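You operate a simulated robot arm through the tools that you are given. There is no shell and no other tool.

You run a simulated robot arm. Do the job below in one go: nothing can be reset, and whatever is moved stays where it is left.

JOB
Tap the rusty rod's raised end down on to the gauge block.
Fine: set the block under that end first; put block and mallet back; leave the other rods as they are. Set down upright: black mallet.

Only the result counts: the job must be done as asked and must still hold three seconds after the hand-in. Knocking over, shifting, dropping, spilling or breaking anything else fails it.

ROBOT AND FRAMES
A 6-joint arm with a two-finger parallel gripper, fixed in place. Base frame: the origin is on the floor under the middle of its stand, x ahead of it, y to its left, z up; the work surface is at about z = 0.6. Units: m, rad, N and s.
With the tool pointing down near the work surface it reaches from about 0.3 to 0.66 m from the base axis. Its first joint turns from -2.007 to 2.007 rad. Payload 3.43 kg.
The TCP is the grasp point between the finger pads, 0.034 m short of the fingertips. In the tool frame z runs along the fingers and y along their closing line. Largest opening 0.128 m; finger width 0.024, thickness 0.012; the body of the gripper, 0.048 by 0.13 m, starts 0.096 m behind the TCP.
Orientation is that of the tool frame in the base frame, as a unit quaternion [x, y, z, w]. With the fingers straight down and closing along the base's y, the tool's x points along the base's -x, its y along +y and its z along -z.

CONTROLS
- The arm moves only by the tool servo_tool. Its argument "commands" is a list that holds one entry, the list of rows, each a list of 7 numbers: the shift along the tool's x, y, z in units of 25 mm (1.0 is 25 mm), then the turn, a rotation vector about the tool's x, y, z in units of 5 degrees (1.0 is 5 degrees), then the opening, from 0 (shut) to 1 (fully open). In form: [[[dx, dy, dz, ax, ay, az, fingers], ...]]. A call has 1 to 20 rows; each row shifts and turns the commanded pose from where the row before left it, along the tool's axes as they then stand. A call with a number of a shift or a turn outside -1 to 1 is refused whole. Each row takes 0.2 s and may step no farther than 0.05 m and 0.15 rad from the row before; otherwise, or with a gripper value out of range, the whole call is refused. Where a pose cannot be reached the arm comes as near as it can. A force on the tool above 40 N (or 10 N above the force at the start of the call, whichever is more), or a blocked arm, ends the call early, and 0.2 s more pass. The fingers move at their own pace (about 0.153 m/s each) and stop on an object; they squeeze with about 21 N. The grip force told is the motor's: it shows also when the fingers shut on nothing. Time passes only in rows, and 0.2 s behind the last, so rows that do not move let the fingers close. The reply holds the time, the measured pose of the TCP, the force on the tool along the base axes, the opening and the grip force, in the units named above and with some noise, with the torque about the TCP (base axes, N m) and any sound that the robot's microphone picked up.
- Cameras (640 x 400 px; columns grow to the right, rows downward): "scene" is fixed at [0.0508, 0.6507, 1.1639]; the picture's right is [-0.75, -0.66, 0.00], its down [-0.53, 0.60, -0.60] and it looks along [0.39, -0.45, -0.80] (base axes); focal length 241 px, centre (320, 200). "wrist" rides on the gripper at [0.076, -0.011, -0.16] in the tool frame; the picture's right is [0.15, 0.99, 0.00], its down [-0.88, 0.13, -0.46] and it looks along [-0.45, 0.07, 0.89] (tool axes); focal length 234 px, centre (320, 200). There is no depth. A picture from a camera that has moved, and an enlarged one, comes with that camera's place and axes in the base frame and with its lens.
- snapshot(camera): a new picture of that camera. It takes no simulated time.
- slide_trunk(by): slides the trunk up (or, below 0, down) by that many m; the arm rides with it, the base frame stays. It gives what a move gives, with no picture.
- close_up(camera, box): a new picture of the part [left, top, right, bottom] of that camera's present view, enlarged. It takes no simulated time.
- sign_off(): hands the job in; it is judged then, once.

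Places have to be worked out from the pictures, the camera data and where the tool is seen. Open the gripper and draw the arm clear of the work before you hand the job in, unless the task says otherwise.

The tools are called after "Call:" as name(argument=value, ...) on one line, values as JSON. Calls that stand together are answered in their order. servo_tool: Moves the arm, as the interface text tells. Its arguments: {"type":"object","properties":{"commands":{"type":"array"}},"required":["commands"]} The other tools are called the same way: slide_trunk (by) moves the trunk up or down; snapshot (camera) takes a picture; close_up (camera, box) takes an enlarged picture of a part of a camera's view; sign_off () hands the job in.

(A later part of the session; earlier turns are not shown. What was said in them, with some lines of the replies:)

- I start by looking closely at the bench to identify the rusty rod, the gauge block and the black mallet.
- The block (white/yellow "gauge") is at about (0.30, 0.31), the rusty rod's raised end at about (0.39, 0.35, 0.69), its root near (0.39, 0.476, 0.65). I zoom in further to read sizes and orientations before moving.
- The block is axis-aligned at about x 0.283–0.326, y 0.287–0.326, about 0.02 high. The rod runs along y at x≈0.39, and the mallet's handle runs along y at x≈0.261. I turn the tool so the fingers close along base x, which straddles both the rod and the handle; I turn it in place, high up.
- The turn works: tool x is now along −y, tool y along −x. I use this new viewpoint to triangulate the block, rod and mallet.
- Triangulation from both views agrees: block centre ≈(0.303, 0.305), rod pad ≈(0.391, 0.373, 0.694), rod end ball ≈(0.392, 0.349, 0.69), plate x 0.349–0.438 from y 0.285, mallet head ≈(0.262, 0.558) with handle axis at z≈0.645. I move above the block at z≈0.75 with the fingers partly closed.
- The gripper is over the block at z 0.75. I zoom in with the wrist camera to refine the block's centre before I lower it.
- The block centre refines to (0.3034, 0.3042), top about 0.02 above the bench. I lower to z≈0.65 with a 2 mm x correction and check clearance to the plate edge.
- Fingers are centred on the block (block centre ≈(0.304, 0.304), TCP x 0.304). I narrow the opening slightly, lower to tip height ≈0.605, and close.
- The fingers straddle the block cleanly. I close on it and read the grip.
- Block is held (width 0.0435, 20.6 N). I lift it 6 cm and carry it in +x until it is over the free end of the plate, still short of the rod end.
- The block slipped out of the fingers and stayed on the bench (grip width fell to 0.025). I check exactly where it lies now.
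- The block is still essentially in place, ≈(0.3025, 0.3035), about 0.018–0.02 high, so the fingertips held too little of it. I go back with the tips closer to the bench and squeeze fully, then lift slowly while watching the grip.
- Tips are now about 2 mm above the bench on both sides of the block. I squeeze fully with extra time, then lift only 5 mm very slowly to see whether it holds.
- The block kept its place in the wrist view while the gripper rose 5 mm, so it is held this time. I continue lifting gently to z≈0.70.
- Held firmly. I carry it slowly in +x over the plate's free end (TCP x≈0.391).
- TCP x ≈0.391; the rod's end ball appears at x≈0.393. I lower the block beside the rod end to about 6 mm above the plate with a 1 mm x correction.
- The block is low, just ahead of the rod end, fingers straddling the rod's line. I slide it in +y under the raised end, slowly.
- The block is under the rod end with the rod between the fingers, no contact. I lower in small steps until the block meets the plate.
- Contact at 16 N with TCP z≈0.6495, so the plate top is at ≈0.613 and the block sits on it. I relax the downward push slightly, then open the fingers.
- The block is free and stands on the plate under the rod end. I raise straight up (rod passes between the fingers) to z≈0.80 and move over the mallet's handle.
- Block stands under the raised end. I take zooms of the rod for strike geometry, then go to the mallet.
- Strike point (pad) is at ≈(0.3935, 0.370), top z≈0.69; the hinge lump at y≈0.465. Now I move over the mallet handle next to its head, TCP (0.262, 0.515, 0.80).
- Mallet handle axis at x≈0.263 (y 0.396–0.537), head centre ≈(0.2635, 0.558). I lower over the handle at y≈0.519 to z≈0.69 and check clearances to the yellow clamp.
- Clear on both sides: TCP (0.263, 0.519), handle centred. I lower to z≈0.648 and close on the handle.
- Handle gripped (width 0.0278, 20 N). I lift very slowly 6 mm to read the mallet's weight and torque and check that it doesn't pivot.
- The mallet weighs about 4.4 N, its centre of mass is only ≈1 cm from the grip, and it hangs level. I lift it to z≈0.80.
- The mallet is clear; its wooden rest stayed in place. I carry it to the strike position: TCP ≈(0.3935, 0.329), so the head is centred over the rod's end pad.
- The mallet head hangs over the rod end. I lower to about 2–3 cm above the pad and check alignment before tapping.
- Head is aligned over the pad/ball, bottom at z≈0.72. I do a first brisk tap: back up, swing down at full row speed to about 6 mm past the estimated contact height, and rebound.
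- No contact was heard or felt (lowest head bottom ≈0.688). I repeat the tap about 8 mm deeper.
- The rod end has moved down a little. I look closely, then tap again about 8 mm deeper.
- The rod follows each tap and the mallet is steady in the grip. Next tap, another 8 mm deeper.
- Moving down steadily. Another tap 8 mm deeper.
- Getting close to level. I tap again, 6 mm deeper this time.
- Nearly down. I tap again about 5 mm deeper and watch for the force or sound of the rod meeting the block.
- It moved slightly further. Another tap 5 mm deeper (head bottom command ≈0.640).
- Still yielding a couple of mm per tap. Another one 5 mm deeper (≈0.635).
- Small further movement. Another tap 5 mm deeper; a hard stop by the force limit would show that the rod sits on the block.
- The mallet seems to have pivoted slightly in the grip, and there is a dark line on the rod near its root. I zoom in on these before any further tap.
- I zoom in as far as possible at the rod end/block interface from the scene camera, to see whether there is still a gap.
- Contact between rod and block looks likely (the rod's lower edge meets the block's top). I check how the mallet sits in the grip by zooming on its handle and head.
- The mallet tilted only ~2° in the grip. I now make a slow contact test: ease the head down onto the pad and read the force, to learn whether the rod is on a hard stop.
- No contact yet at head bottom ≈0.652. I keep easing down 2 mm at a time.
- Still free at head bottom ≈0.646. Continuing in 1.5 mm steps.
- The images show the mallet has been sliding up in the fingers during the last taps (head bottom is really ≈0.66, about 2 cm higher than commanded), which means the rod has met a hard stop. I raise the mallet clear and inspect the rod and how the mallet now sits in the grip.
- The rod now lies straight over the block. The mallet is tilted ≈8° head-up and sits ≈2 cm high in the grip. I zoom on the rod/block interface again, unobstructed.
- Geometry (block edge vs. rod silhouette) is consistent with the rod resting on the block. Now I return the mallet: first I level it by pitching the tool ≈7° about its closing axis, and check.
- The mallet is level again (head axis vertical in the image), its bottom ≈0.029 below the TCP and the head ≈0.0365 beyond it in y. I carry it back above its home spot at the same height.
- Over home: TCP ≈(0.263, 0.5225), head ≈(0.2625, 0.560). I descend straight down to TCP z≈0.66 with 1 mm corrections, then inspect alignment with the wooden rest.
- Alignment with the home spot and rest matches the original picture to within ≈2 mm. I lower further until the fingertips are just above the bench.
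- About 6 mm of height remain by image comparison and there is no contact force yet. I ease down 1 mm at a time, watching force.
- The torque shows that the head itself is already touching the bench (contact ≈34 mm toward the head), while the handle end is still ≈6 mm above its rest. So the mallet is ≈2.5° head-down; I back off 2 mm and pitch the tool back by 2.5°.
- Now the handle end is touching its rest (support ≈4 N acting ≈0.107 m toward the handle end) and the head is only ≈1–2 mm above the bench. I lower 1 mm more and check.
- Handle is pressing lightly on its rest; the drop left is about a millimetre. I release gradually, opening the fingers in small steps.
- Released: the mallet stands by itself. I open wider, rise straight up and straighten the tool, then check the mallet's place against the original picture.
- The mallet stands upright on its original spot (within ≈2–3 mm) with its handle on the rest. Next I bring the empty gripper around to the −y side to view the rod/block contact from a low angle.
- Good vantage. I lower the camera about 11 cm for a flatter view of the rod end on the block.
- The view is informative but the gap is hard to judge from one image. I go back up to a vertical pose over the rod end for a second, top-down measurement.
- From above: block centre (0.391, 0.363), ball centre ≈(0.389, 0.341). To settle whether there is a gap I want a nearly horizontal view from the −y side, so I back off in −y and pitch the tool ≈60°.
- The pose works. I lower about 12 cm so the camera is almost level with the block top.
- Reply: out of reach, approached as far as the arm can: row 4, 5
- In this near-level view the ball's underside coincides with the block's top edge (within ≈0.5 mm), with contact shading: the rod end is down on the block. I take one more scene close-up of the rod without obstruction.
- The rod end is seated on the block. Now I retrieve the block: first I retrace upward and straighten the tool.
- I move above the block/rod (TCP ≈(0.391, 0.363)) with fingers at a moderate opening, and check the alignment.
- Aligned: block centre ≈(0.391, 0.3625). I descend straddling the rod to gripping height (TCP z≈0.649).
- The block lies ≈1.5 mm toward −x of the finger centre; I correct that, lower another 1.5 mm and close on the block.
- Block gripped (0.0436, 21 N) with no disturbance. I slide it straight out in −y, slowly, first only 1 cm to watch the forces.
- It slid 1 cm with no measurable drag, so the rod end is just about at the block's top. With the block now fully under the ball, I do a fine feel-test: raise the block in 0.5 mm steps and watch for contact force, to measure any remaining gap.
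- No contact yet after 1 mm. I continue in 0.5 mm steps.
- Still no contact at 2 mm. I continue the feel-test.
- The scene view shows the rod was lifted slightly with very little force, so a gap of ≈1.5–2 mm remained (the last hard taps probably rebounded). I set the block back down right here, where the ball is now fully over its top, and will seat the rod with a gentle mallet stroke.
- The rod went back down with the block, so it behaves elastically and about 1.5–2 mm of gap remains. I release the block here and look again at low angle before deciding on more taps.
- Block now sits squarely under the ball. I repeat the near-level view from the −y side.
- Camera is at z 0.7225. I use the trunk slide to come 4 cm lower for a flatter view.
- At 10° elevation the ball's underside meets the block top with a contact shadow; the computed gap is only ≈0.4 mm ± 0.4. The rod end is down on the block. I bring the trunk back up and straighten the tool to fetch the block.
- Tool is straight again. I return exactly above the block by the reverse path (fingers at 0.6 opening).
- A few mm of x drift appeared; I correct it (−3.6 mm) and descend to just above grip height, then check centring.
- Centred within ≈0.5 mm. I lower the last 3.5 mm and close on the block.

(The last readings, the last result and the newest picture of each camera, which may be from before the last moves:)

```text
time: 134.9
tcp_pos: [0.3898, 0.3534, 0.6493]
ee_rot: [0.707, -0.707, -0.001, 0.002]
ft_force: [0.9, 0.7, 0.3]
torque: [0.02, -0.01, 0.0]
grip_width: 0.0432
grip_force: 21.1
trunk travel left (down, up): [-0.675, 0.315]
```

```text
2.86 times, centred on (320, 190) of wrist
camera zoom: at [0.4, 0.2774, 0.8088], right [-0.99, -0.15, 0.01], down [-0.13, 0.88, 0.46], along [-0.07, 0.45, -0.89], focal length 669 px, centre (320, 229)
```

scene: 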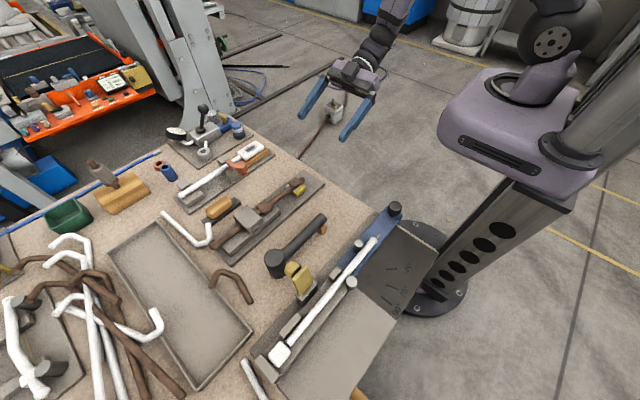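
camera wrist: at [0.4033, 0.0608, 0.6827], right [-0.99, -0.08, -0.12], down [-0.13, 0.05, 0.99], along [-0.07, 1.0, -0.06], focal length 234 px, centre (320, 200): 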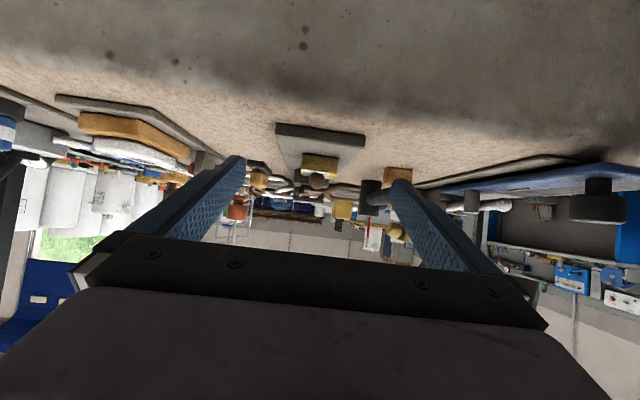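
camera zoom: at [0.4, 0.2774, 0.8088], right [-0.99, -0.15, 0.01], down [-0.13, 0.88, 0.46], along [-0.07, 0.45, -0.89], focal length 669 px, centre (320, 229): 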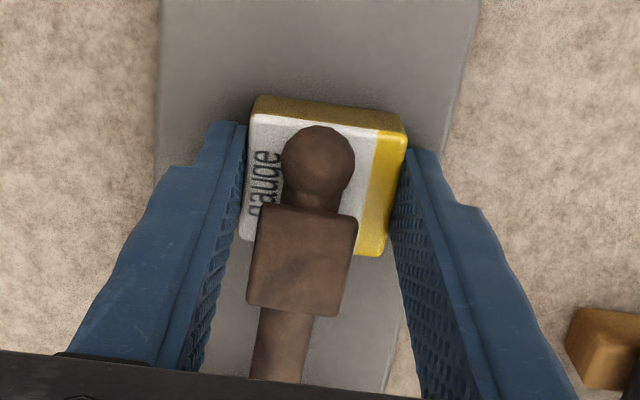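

Gripped. I slide the block straight out in −y, clear of the rod end.

Call:
servo_tool(commands=[[[0.1, 0, 0, 0, 0, 0, 0], [0.2, 0, 0, 0, 0, 0, 0], [0.25, 0, 0, 0, 0, 0, 0], [0.25, 0, 0, 0, 0, 0, 0], [0.25, 0, 0, 0, 0, 0, 0], [0.25, 0, 0, 0, 0, 0, 0], [0.25, 0, 0, 0, 0, 0, 0], [0.25, 0, 0, 0, 0, 0, 0], [0.2, 0, 0, 0, 0, 0, 0], [0.1, 0, 0, 0, 0, 0, 0], [0, 0, 0, 0, 0, 0, 0]]])

Call:
close_up(camera="wrist", box=[250, 120, 390, 260])

Call:
close_up(camera="scene", box=[250, 140, 350, 205])

```text
time: 137.3
tcp_pos: [0.3883, 0.3014, 0.648]
ee_rot: [0.708, -0.707, -0.001, 0.002]
ft_force: [0.0, 0.0, 0.6]
torque: [0.01, -0.02, 0.01]
grip_width: 0.0436
grip_force: 20.9
trunk travel left (down, up): [-0.675, 0.315]
```

```text
2.86 times, centred on (320, 190) of wrist
camera zoom: at [0.4, 0.2251, 0.8089], right [-0.99, -0.15, 0.01], down [-0.13, 0.88, 0.45], along [-0.07, 0.45, -0.89], focal length 669 px, centre (320, 229)
```

zoom: 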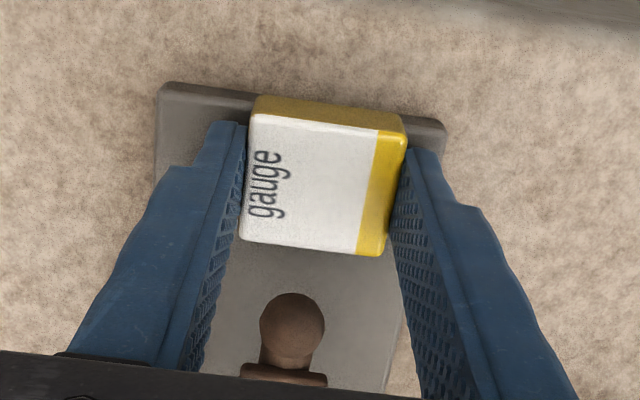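

```text
6.15 times, centred on (300, 172) of scene
camera zoom: at [0.0508, 0.6507, 1.1639], right [-0.75, -0.66, 0.0], down [-0.53, 0.6, -0.6], along [0.39, -0.45, -0.8], focal length 1485 px, centre (443, 369)
```

zoom: 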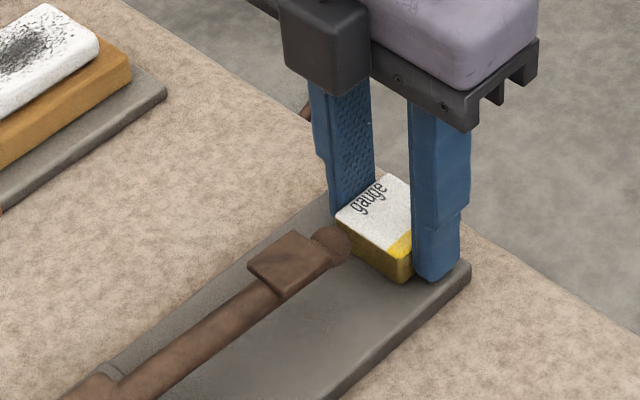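

The block is out and the rod stays down. I lift the block slowly, then carry it back over its home spot.

Call:
servo_tool(commands=[[[0, 0, -0.05, 0, 0, 0, 0], [0, 0, -0.05, 0, 0, 0, 0], [0, 0, -0.1, 0, 0, 0, 0], [0, 0, -0.2, 0, 0, 0, 0], [0, 0, -0.3, 0, 0, 0, 0], [0, 0, -0.3, 0, 0, 0, 0], [0, 0, -0.3, 0, 0, 0, 0], [0, 0, -0.3, 0, 0, 0, 0], [0, 0, -0.3, 0, 0, 0, 0], [0, 0, -0.2, 0, 0, 0, 0], [0, 0, 0, 0, 0, 0, 0]]])

Call:
servo_tool(commands=[[[0, 0.2, 0, 0, 0, 0, 0], [-0.016, 0.35, 0, 0, 0, 0, 0], [-0.02, 0.4, 0, 0, 0, 0, 0], [-0.02, 0.4, 0, 0, 0, 0, 0], [-0.02, 0.4, 0, 0, 0, 0, 0], [-0.02, 0.4, 0, 0, 0, 0, 0], [-0.02, 0.4, 0, 0, 0, 0, 0], [0, 0.4, 0, 0, 0, 0, 0], [0, 0.3, 0, 0, 0, 0, 0], [0, 0.138, 0, 0, 0, 0, 0], [0, 0, 0, 0, 0, 0, 0]]])

Call:
close_up(camera="wrist", box=[250, 120, 390, 260])

Call:
close_up(camera="scene", box=[240, 110, 400, 210])

```text
time: 139.7
tcp_pos: [0.3884, 0.3003, 0.7018]
ee_rot: [0.708, -0.706, -0.001, 0.003]
ft_force: [0.1, 0.5, -0.7]
torque: [0.02, 0.03, -0.05]
grip_width: 0.0436
grip_force: 21.1
trunk travel left (down, up): [-0.675, 0.315]
```

```text
time: 142.1
tcp_pos: [0.3047, 0.3039, 0.7013]
ee_rot: [0.707, -0.707, -0.001, 0.002]
ft_force: [-0.3, 0.9, -0.8]
torque: [-0.02, 0.02, -0.02]
grip_width: 0.0437
grip_force: 20.6
trunk travel left (down, up): [-0.675, 0.315]
```

```text
2.86 times, centred on (320, 190) of wrist
camera zoom: at [0.3154, 0.2282, 0.8616], right [-0.99, -0.15, 0.0], down [-0.13, 0.88, 0.46], along [-0.07, 0.45, -0.89], focal length 669 px, centre (320, 229)
```

zoom: 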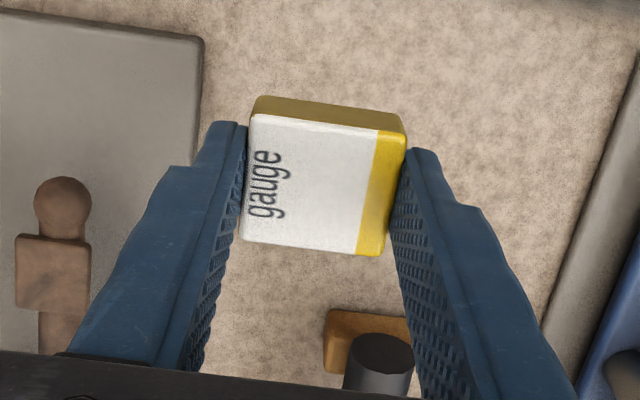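

```text
4.00 times, centred on (320, 160) of scene
camera zoom: at [0.0508, 0.6507, 1.1639], right [-0.75, -0.66, 0.0], down [-0.53, 0.6, -0.6], along [0.39, -0.45, -0.8], focal length 965 px, centre (320, 360)
```

zoom: 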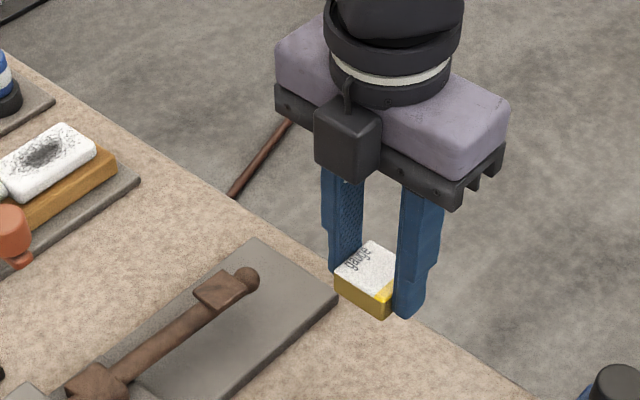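

Positioned over home (TCP ≈(0.3044, 0.3042)). I lower slowly to the bench.

Call:
servo_tool(commands=[[[0, 0, 0.2, 0, 0, 0, 0], [0, 0, 0.35, 0, 0, 0, 0], [0, 0, 0.4, 0, 0, 0, 0], [0, 0, 0.4, 0, 0, 0, 0], [0, 0, 0.4, 0, 0, 0, 0], [0, 0, 0.35, 0, 0, 0, 0], [0, 0, 0.25, 0, 0, 0, 0], [0, 0, 0.15, 0, 0, 0, 0], [0, 0, 0.08, 0, 0, 0, 0], [0, 0, 0, 0, 0, 0, 0]]])

Call:
servo_tool(commands=[[[0, 0, 0.04, 0, 0, 0, 0], [0, 0, 0, 0, 0, 0, 0]]])

Call:
close_up(camera="scene", box=[300, 160, 364, 212])

```text
time: 144.3
tcp_pos: [0.3043, 0.3045, 0.6369]
ee_rot: [0.707, -0.707, 0.0, 0.002]
ft_force: [-0.6, 0.6, -2.0]
torque: [0.02, 0.01, 0.01]
grip_width: 0.0435
grip_force: 21.2
trunk travel left (down, up): [-0.675, 0.315]
```

```text
time: 144.9
tcp_pos: [0.3028, 0.303, 0.6371]
ee_rot: [0.707, -0.707, -0.001, 0.003]
ft_force: [0.0, 0.5, -1.9]
torque: [0.01, 0.0, -0.02]
grip_width: 0.0435
grip_force: 21.1
trunk travel left (down, up): [-0.675, 0.315]
```

```text
7.69 times, centred on (332, 186) of scene
camera zoom: at [0.0508, 0.6507, 1.1639], right [-0.75, -0.66, 0.0], down [-0.53, 0.6, -0.6], along [0.39, -0.45, -0.8], focal length 1856 px, centre (228, 308)
```

zoom: 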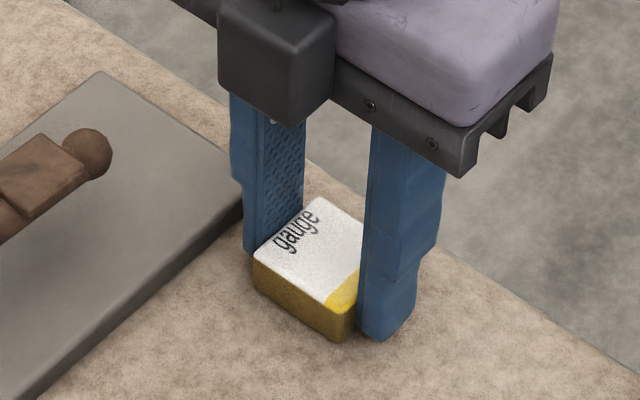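

Nearly down; I continue in 0.5 mm steps until the bench takes the weight.

Call:
servo_tool(commands=[[[0, 0, 0.03, 0, 0, 0, 0], [0, 0, 0, 0, 0, 0, 0]]])

Call:
servo_tool(commands=[[[0, 0, 0.03, 0, 0, 0, 0], [0, 0, 0, 0, 0, 0, 0]]])

```text
time: 145.5
tcp_pos: [0.3028, 0.3032, 0.6353]
ee_rot: [0.708, -0.706, -0.001, 0.002]
ft_force: [-0.1, 0.2, -0.8]
torque: [0.0, -0.01, -0.01]
grip_width: 0.0437
grip_force: 21.2
trunk travel left (down, up): [-0.675, 0.315]
```

```text
time: 146.1
tcp_pos: [0.3039, 0.3047, 0.6341]
ee_rot: [0.708, -0.706, -0.001, 0.002]
ft_force: [-0.5, -0.5, 1.7]
torque: [0.0, -0.08, -0.03]
grip_width: 0.0436
grip_force: 21.0
trunk travel left (down, up): [-0.675, 0.315]
```

The block has touched down (Fz turned positive). I open just enough to free it and look.

Call:
servo_tool(commands=[[[0, 0, 0, 0, 0, 0, 0.35], [0, 0, 0, 0, 0, 0, 0.37], [0, 0, 0, 0, 0, 0, 0.4], [0, 0, 0, 0, 0, 0, 0.4], [0, 0, -0.3, 0, 0, 0, 0.4], [0, 0, -0.6, 0, 0, 0, 0.4], [0, 0, -0.8, 0, 0, 0, 0.4], [0, 0, -0.8, 0, 0, 0, 0.4], [0, 0, -0.9, 0, 0, 0, 0.4], [0, 0, -0.9, 0, 0, 0, 0.4], [0, 0, -0.3, 0, 0, 0, 0.4], [0, 0, 0, 0, 0, 0, 0.4]]])

Call:
close_up(camera="wrist", box=[280, 115, 360, 165])

Call:
close_up(camera="scene", box=[250, 150, 350, 212])

```text
time: 148.7
tcp_pos: [0.3044, 0.303, 0.7507]
ee_rot: [0.707, -0.707, -0.001, 0.002]
ft_force: [0.6, -0.2, 0.4]
torque: [-0.02, 0.04, -0.02]
grip_width: 0.0513
grip_force: 0.2
trunk travel left (down, up): [-0.675, 0.315]
```

```text
8.00 times, centred on (320, 140) of wrist
camera zoom: at [0.3154, 0.2277, 0.9096], right [-0.99, -0.15, 0.01], down [-0.13, 0.88, 0.45], along [-0.07, 0.45, -0.89], focal length 1873 px, centre (320, 680)
```

zoom: 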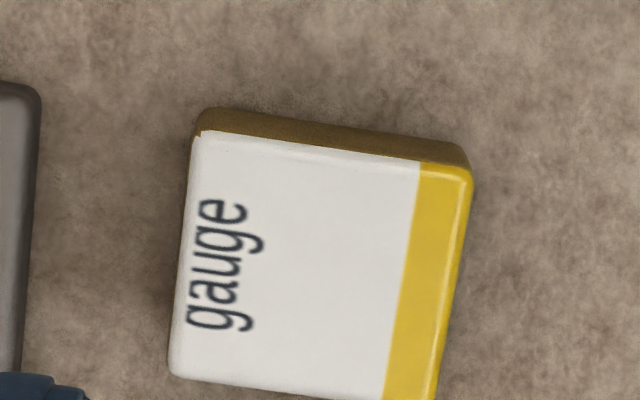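

```text
6.40 times, centred on (300, 181) of scene
camera zoom: at [0.0508, 0.6507, 1.1639], right [-0.75, -0.66, 0.0], down [-0.53, 0.6, -0.6], along [0.39, -0.45, -0.8], focal length 1544 px, centre (448, 322)
```

zoom: 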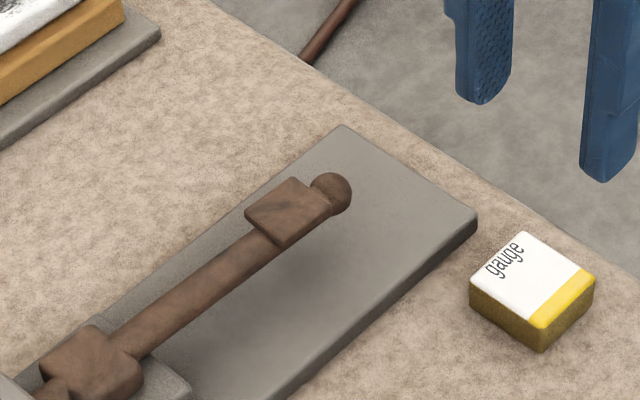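

Block is back within ≈1.5 mm of its original place and the rod stays down. I raise the arm clear with the gripper open and check the whole bench against the first pictures.

Call:
servo_tool(commands=[[[0, 0, -0.9, 0, 0, 0, 0.6], [0, 0, -0.9, 0, 0, 0, 0.8], [0.5, 0, -0.9, 0, 0, 0, 1], [0.5, 0, -0.9, 0, 0, 0, 1], [0.5, 0, -0.9, 0, 0, 0, 1], [0.5, 0, -0.9, 0, 0, 0, 1], [0.5, 0, -0.9, 0, 0, 0, 1], [0, 0, 0, 0, 0, 0, 1]]])

Call:
snapshot(camera="scene")

Call:
close_up(camera="scene", box=[255, 205, 345, 285])

Call:
close_up(camera="scene", box=[160, 120, 360, 245])

Call:
snapshot(camera="wrist")

```text
time: 150.5
tcp_pos: [0.3046, 0.2412, 0.9068]
ee_rot: [0.707, -0.707, -0.002, 0.002]
ft_force: [1.2, 0.1, 0.7]
torque: [-0.01, 0.04, 0.03]
grip_width: 0.1279
grip_force: 0.0
trunk travel left (down, up): [-0.675, 0.315]
```

```text
taken
```

scene: 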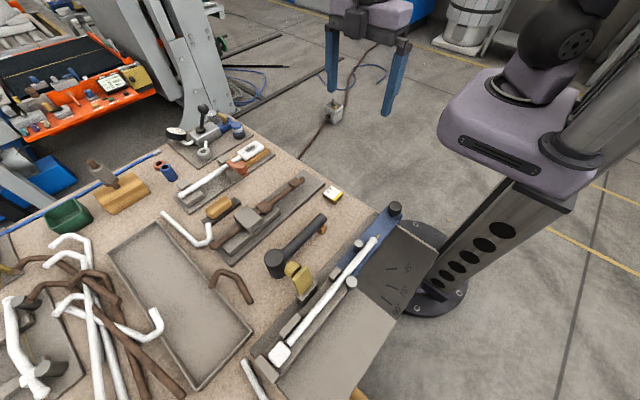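

```text
5.00 times, centred on (300, 245) of scene
camera zoom: at [0.0508, 0.6507, 1.1639], right [-0.75, -0.66, 0.0], down [-0.53, 0.6, -0.6], along [0.39, -0.45, -0.8], focal length 1206 px, centre (420, -25)
```

zoom: 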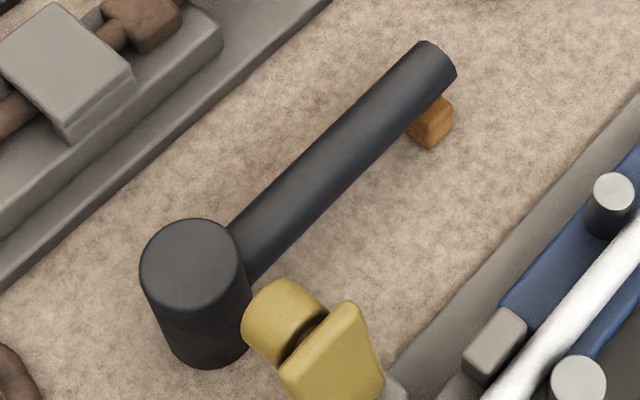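

```text
3.20 times, centred on (260, 182) of scene
camera zoom: at [0.0508, 0.6507, 1.1639], right [-0.75, -0.66, 0.0], down [-0.53, 0.6, -0.6], along [0.39, -0.45, -0.8], focal length 772 px, centre (512, 256)
```

zoom: 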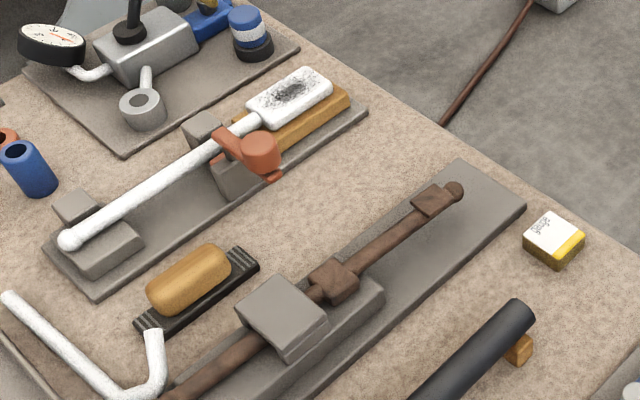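

```text
taken
camera wrist: at [0.3154, 0.1652, 1.0672], right [-0.99, -0.15, 0.01], down [-0.13, 0.88, 0.46], along [-0.07, 0.45, -0.89], focal length 234 px, centre (320, 200)
```

wrist: 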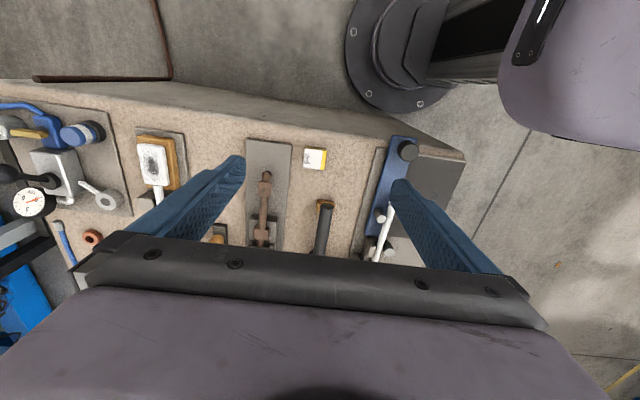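

The rusty rod is down at gauge height. The block is back on its spot and the mallet stands upright on its rest. The other rods and fixtures look unchanged. The arm is clear with the gripper open, so I hand the job in.

Call:
sign_off()

```text
The job is handed in.
```

I tapped the rusty rod's raised end down to the gauge block with the mallet, and I have handed the job in. I don't yet know how it was judged.

- **Rod:** My closest look put the gap between the rod end and the block top at about 0.4 mm, give or take 0.4 mm. When I tested by lifting the block under it, the gap seemed nearer 1.5–2 mm, because the rod springs back slightly. A thin line now shows across the rod near its root. I took it for a seam that appears when the rod is straight, but I can't rule out a crack.
- **Block:** It is back within about 1.5 mm of where it started.
- **Mallet:** It stands upright on its original spot, within about 3 mm, with its handle on the wooden rest. It slid in the grip during the last taps, so I had to re-level it before setting it down.
- **Everything else:** The other rods and fixtures look unchanged in the final pictures.

On the first try at lifting the block, it slipped from the fingers and stayed on the bench, shifting by about 1.5 mm. I gripped it lower on the second try and it held.
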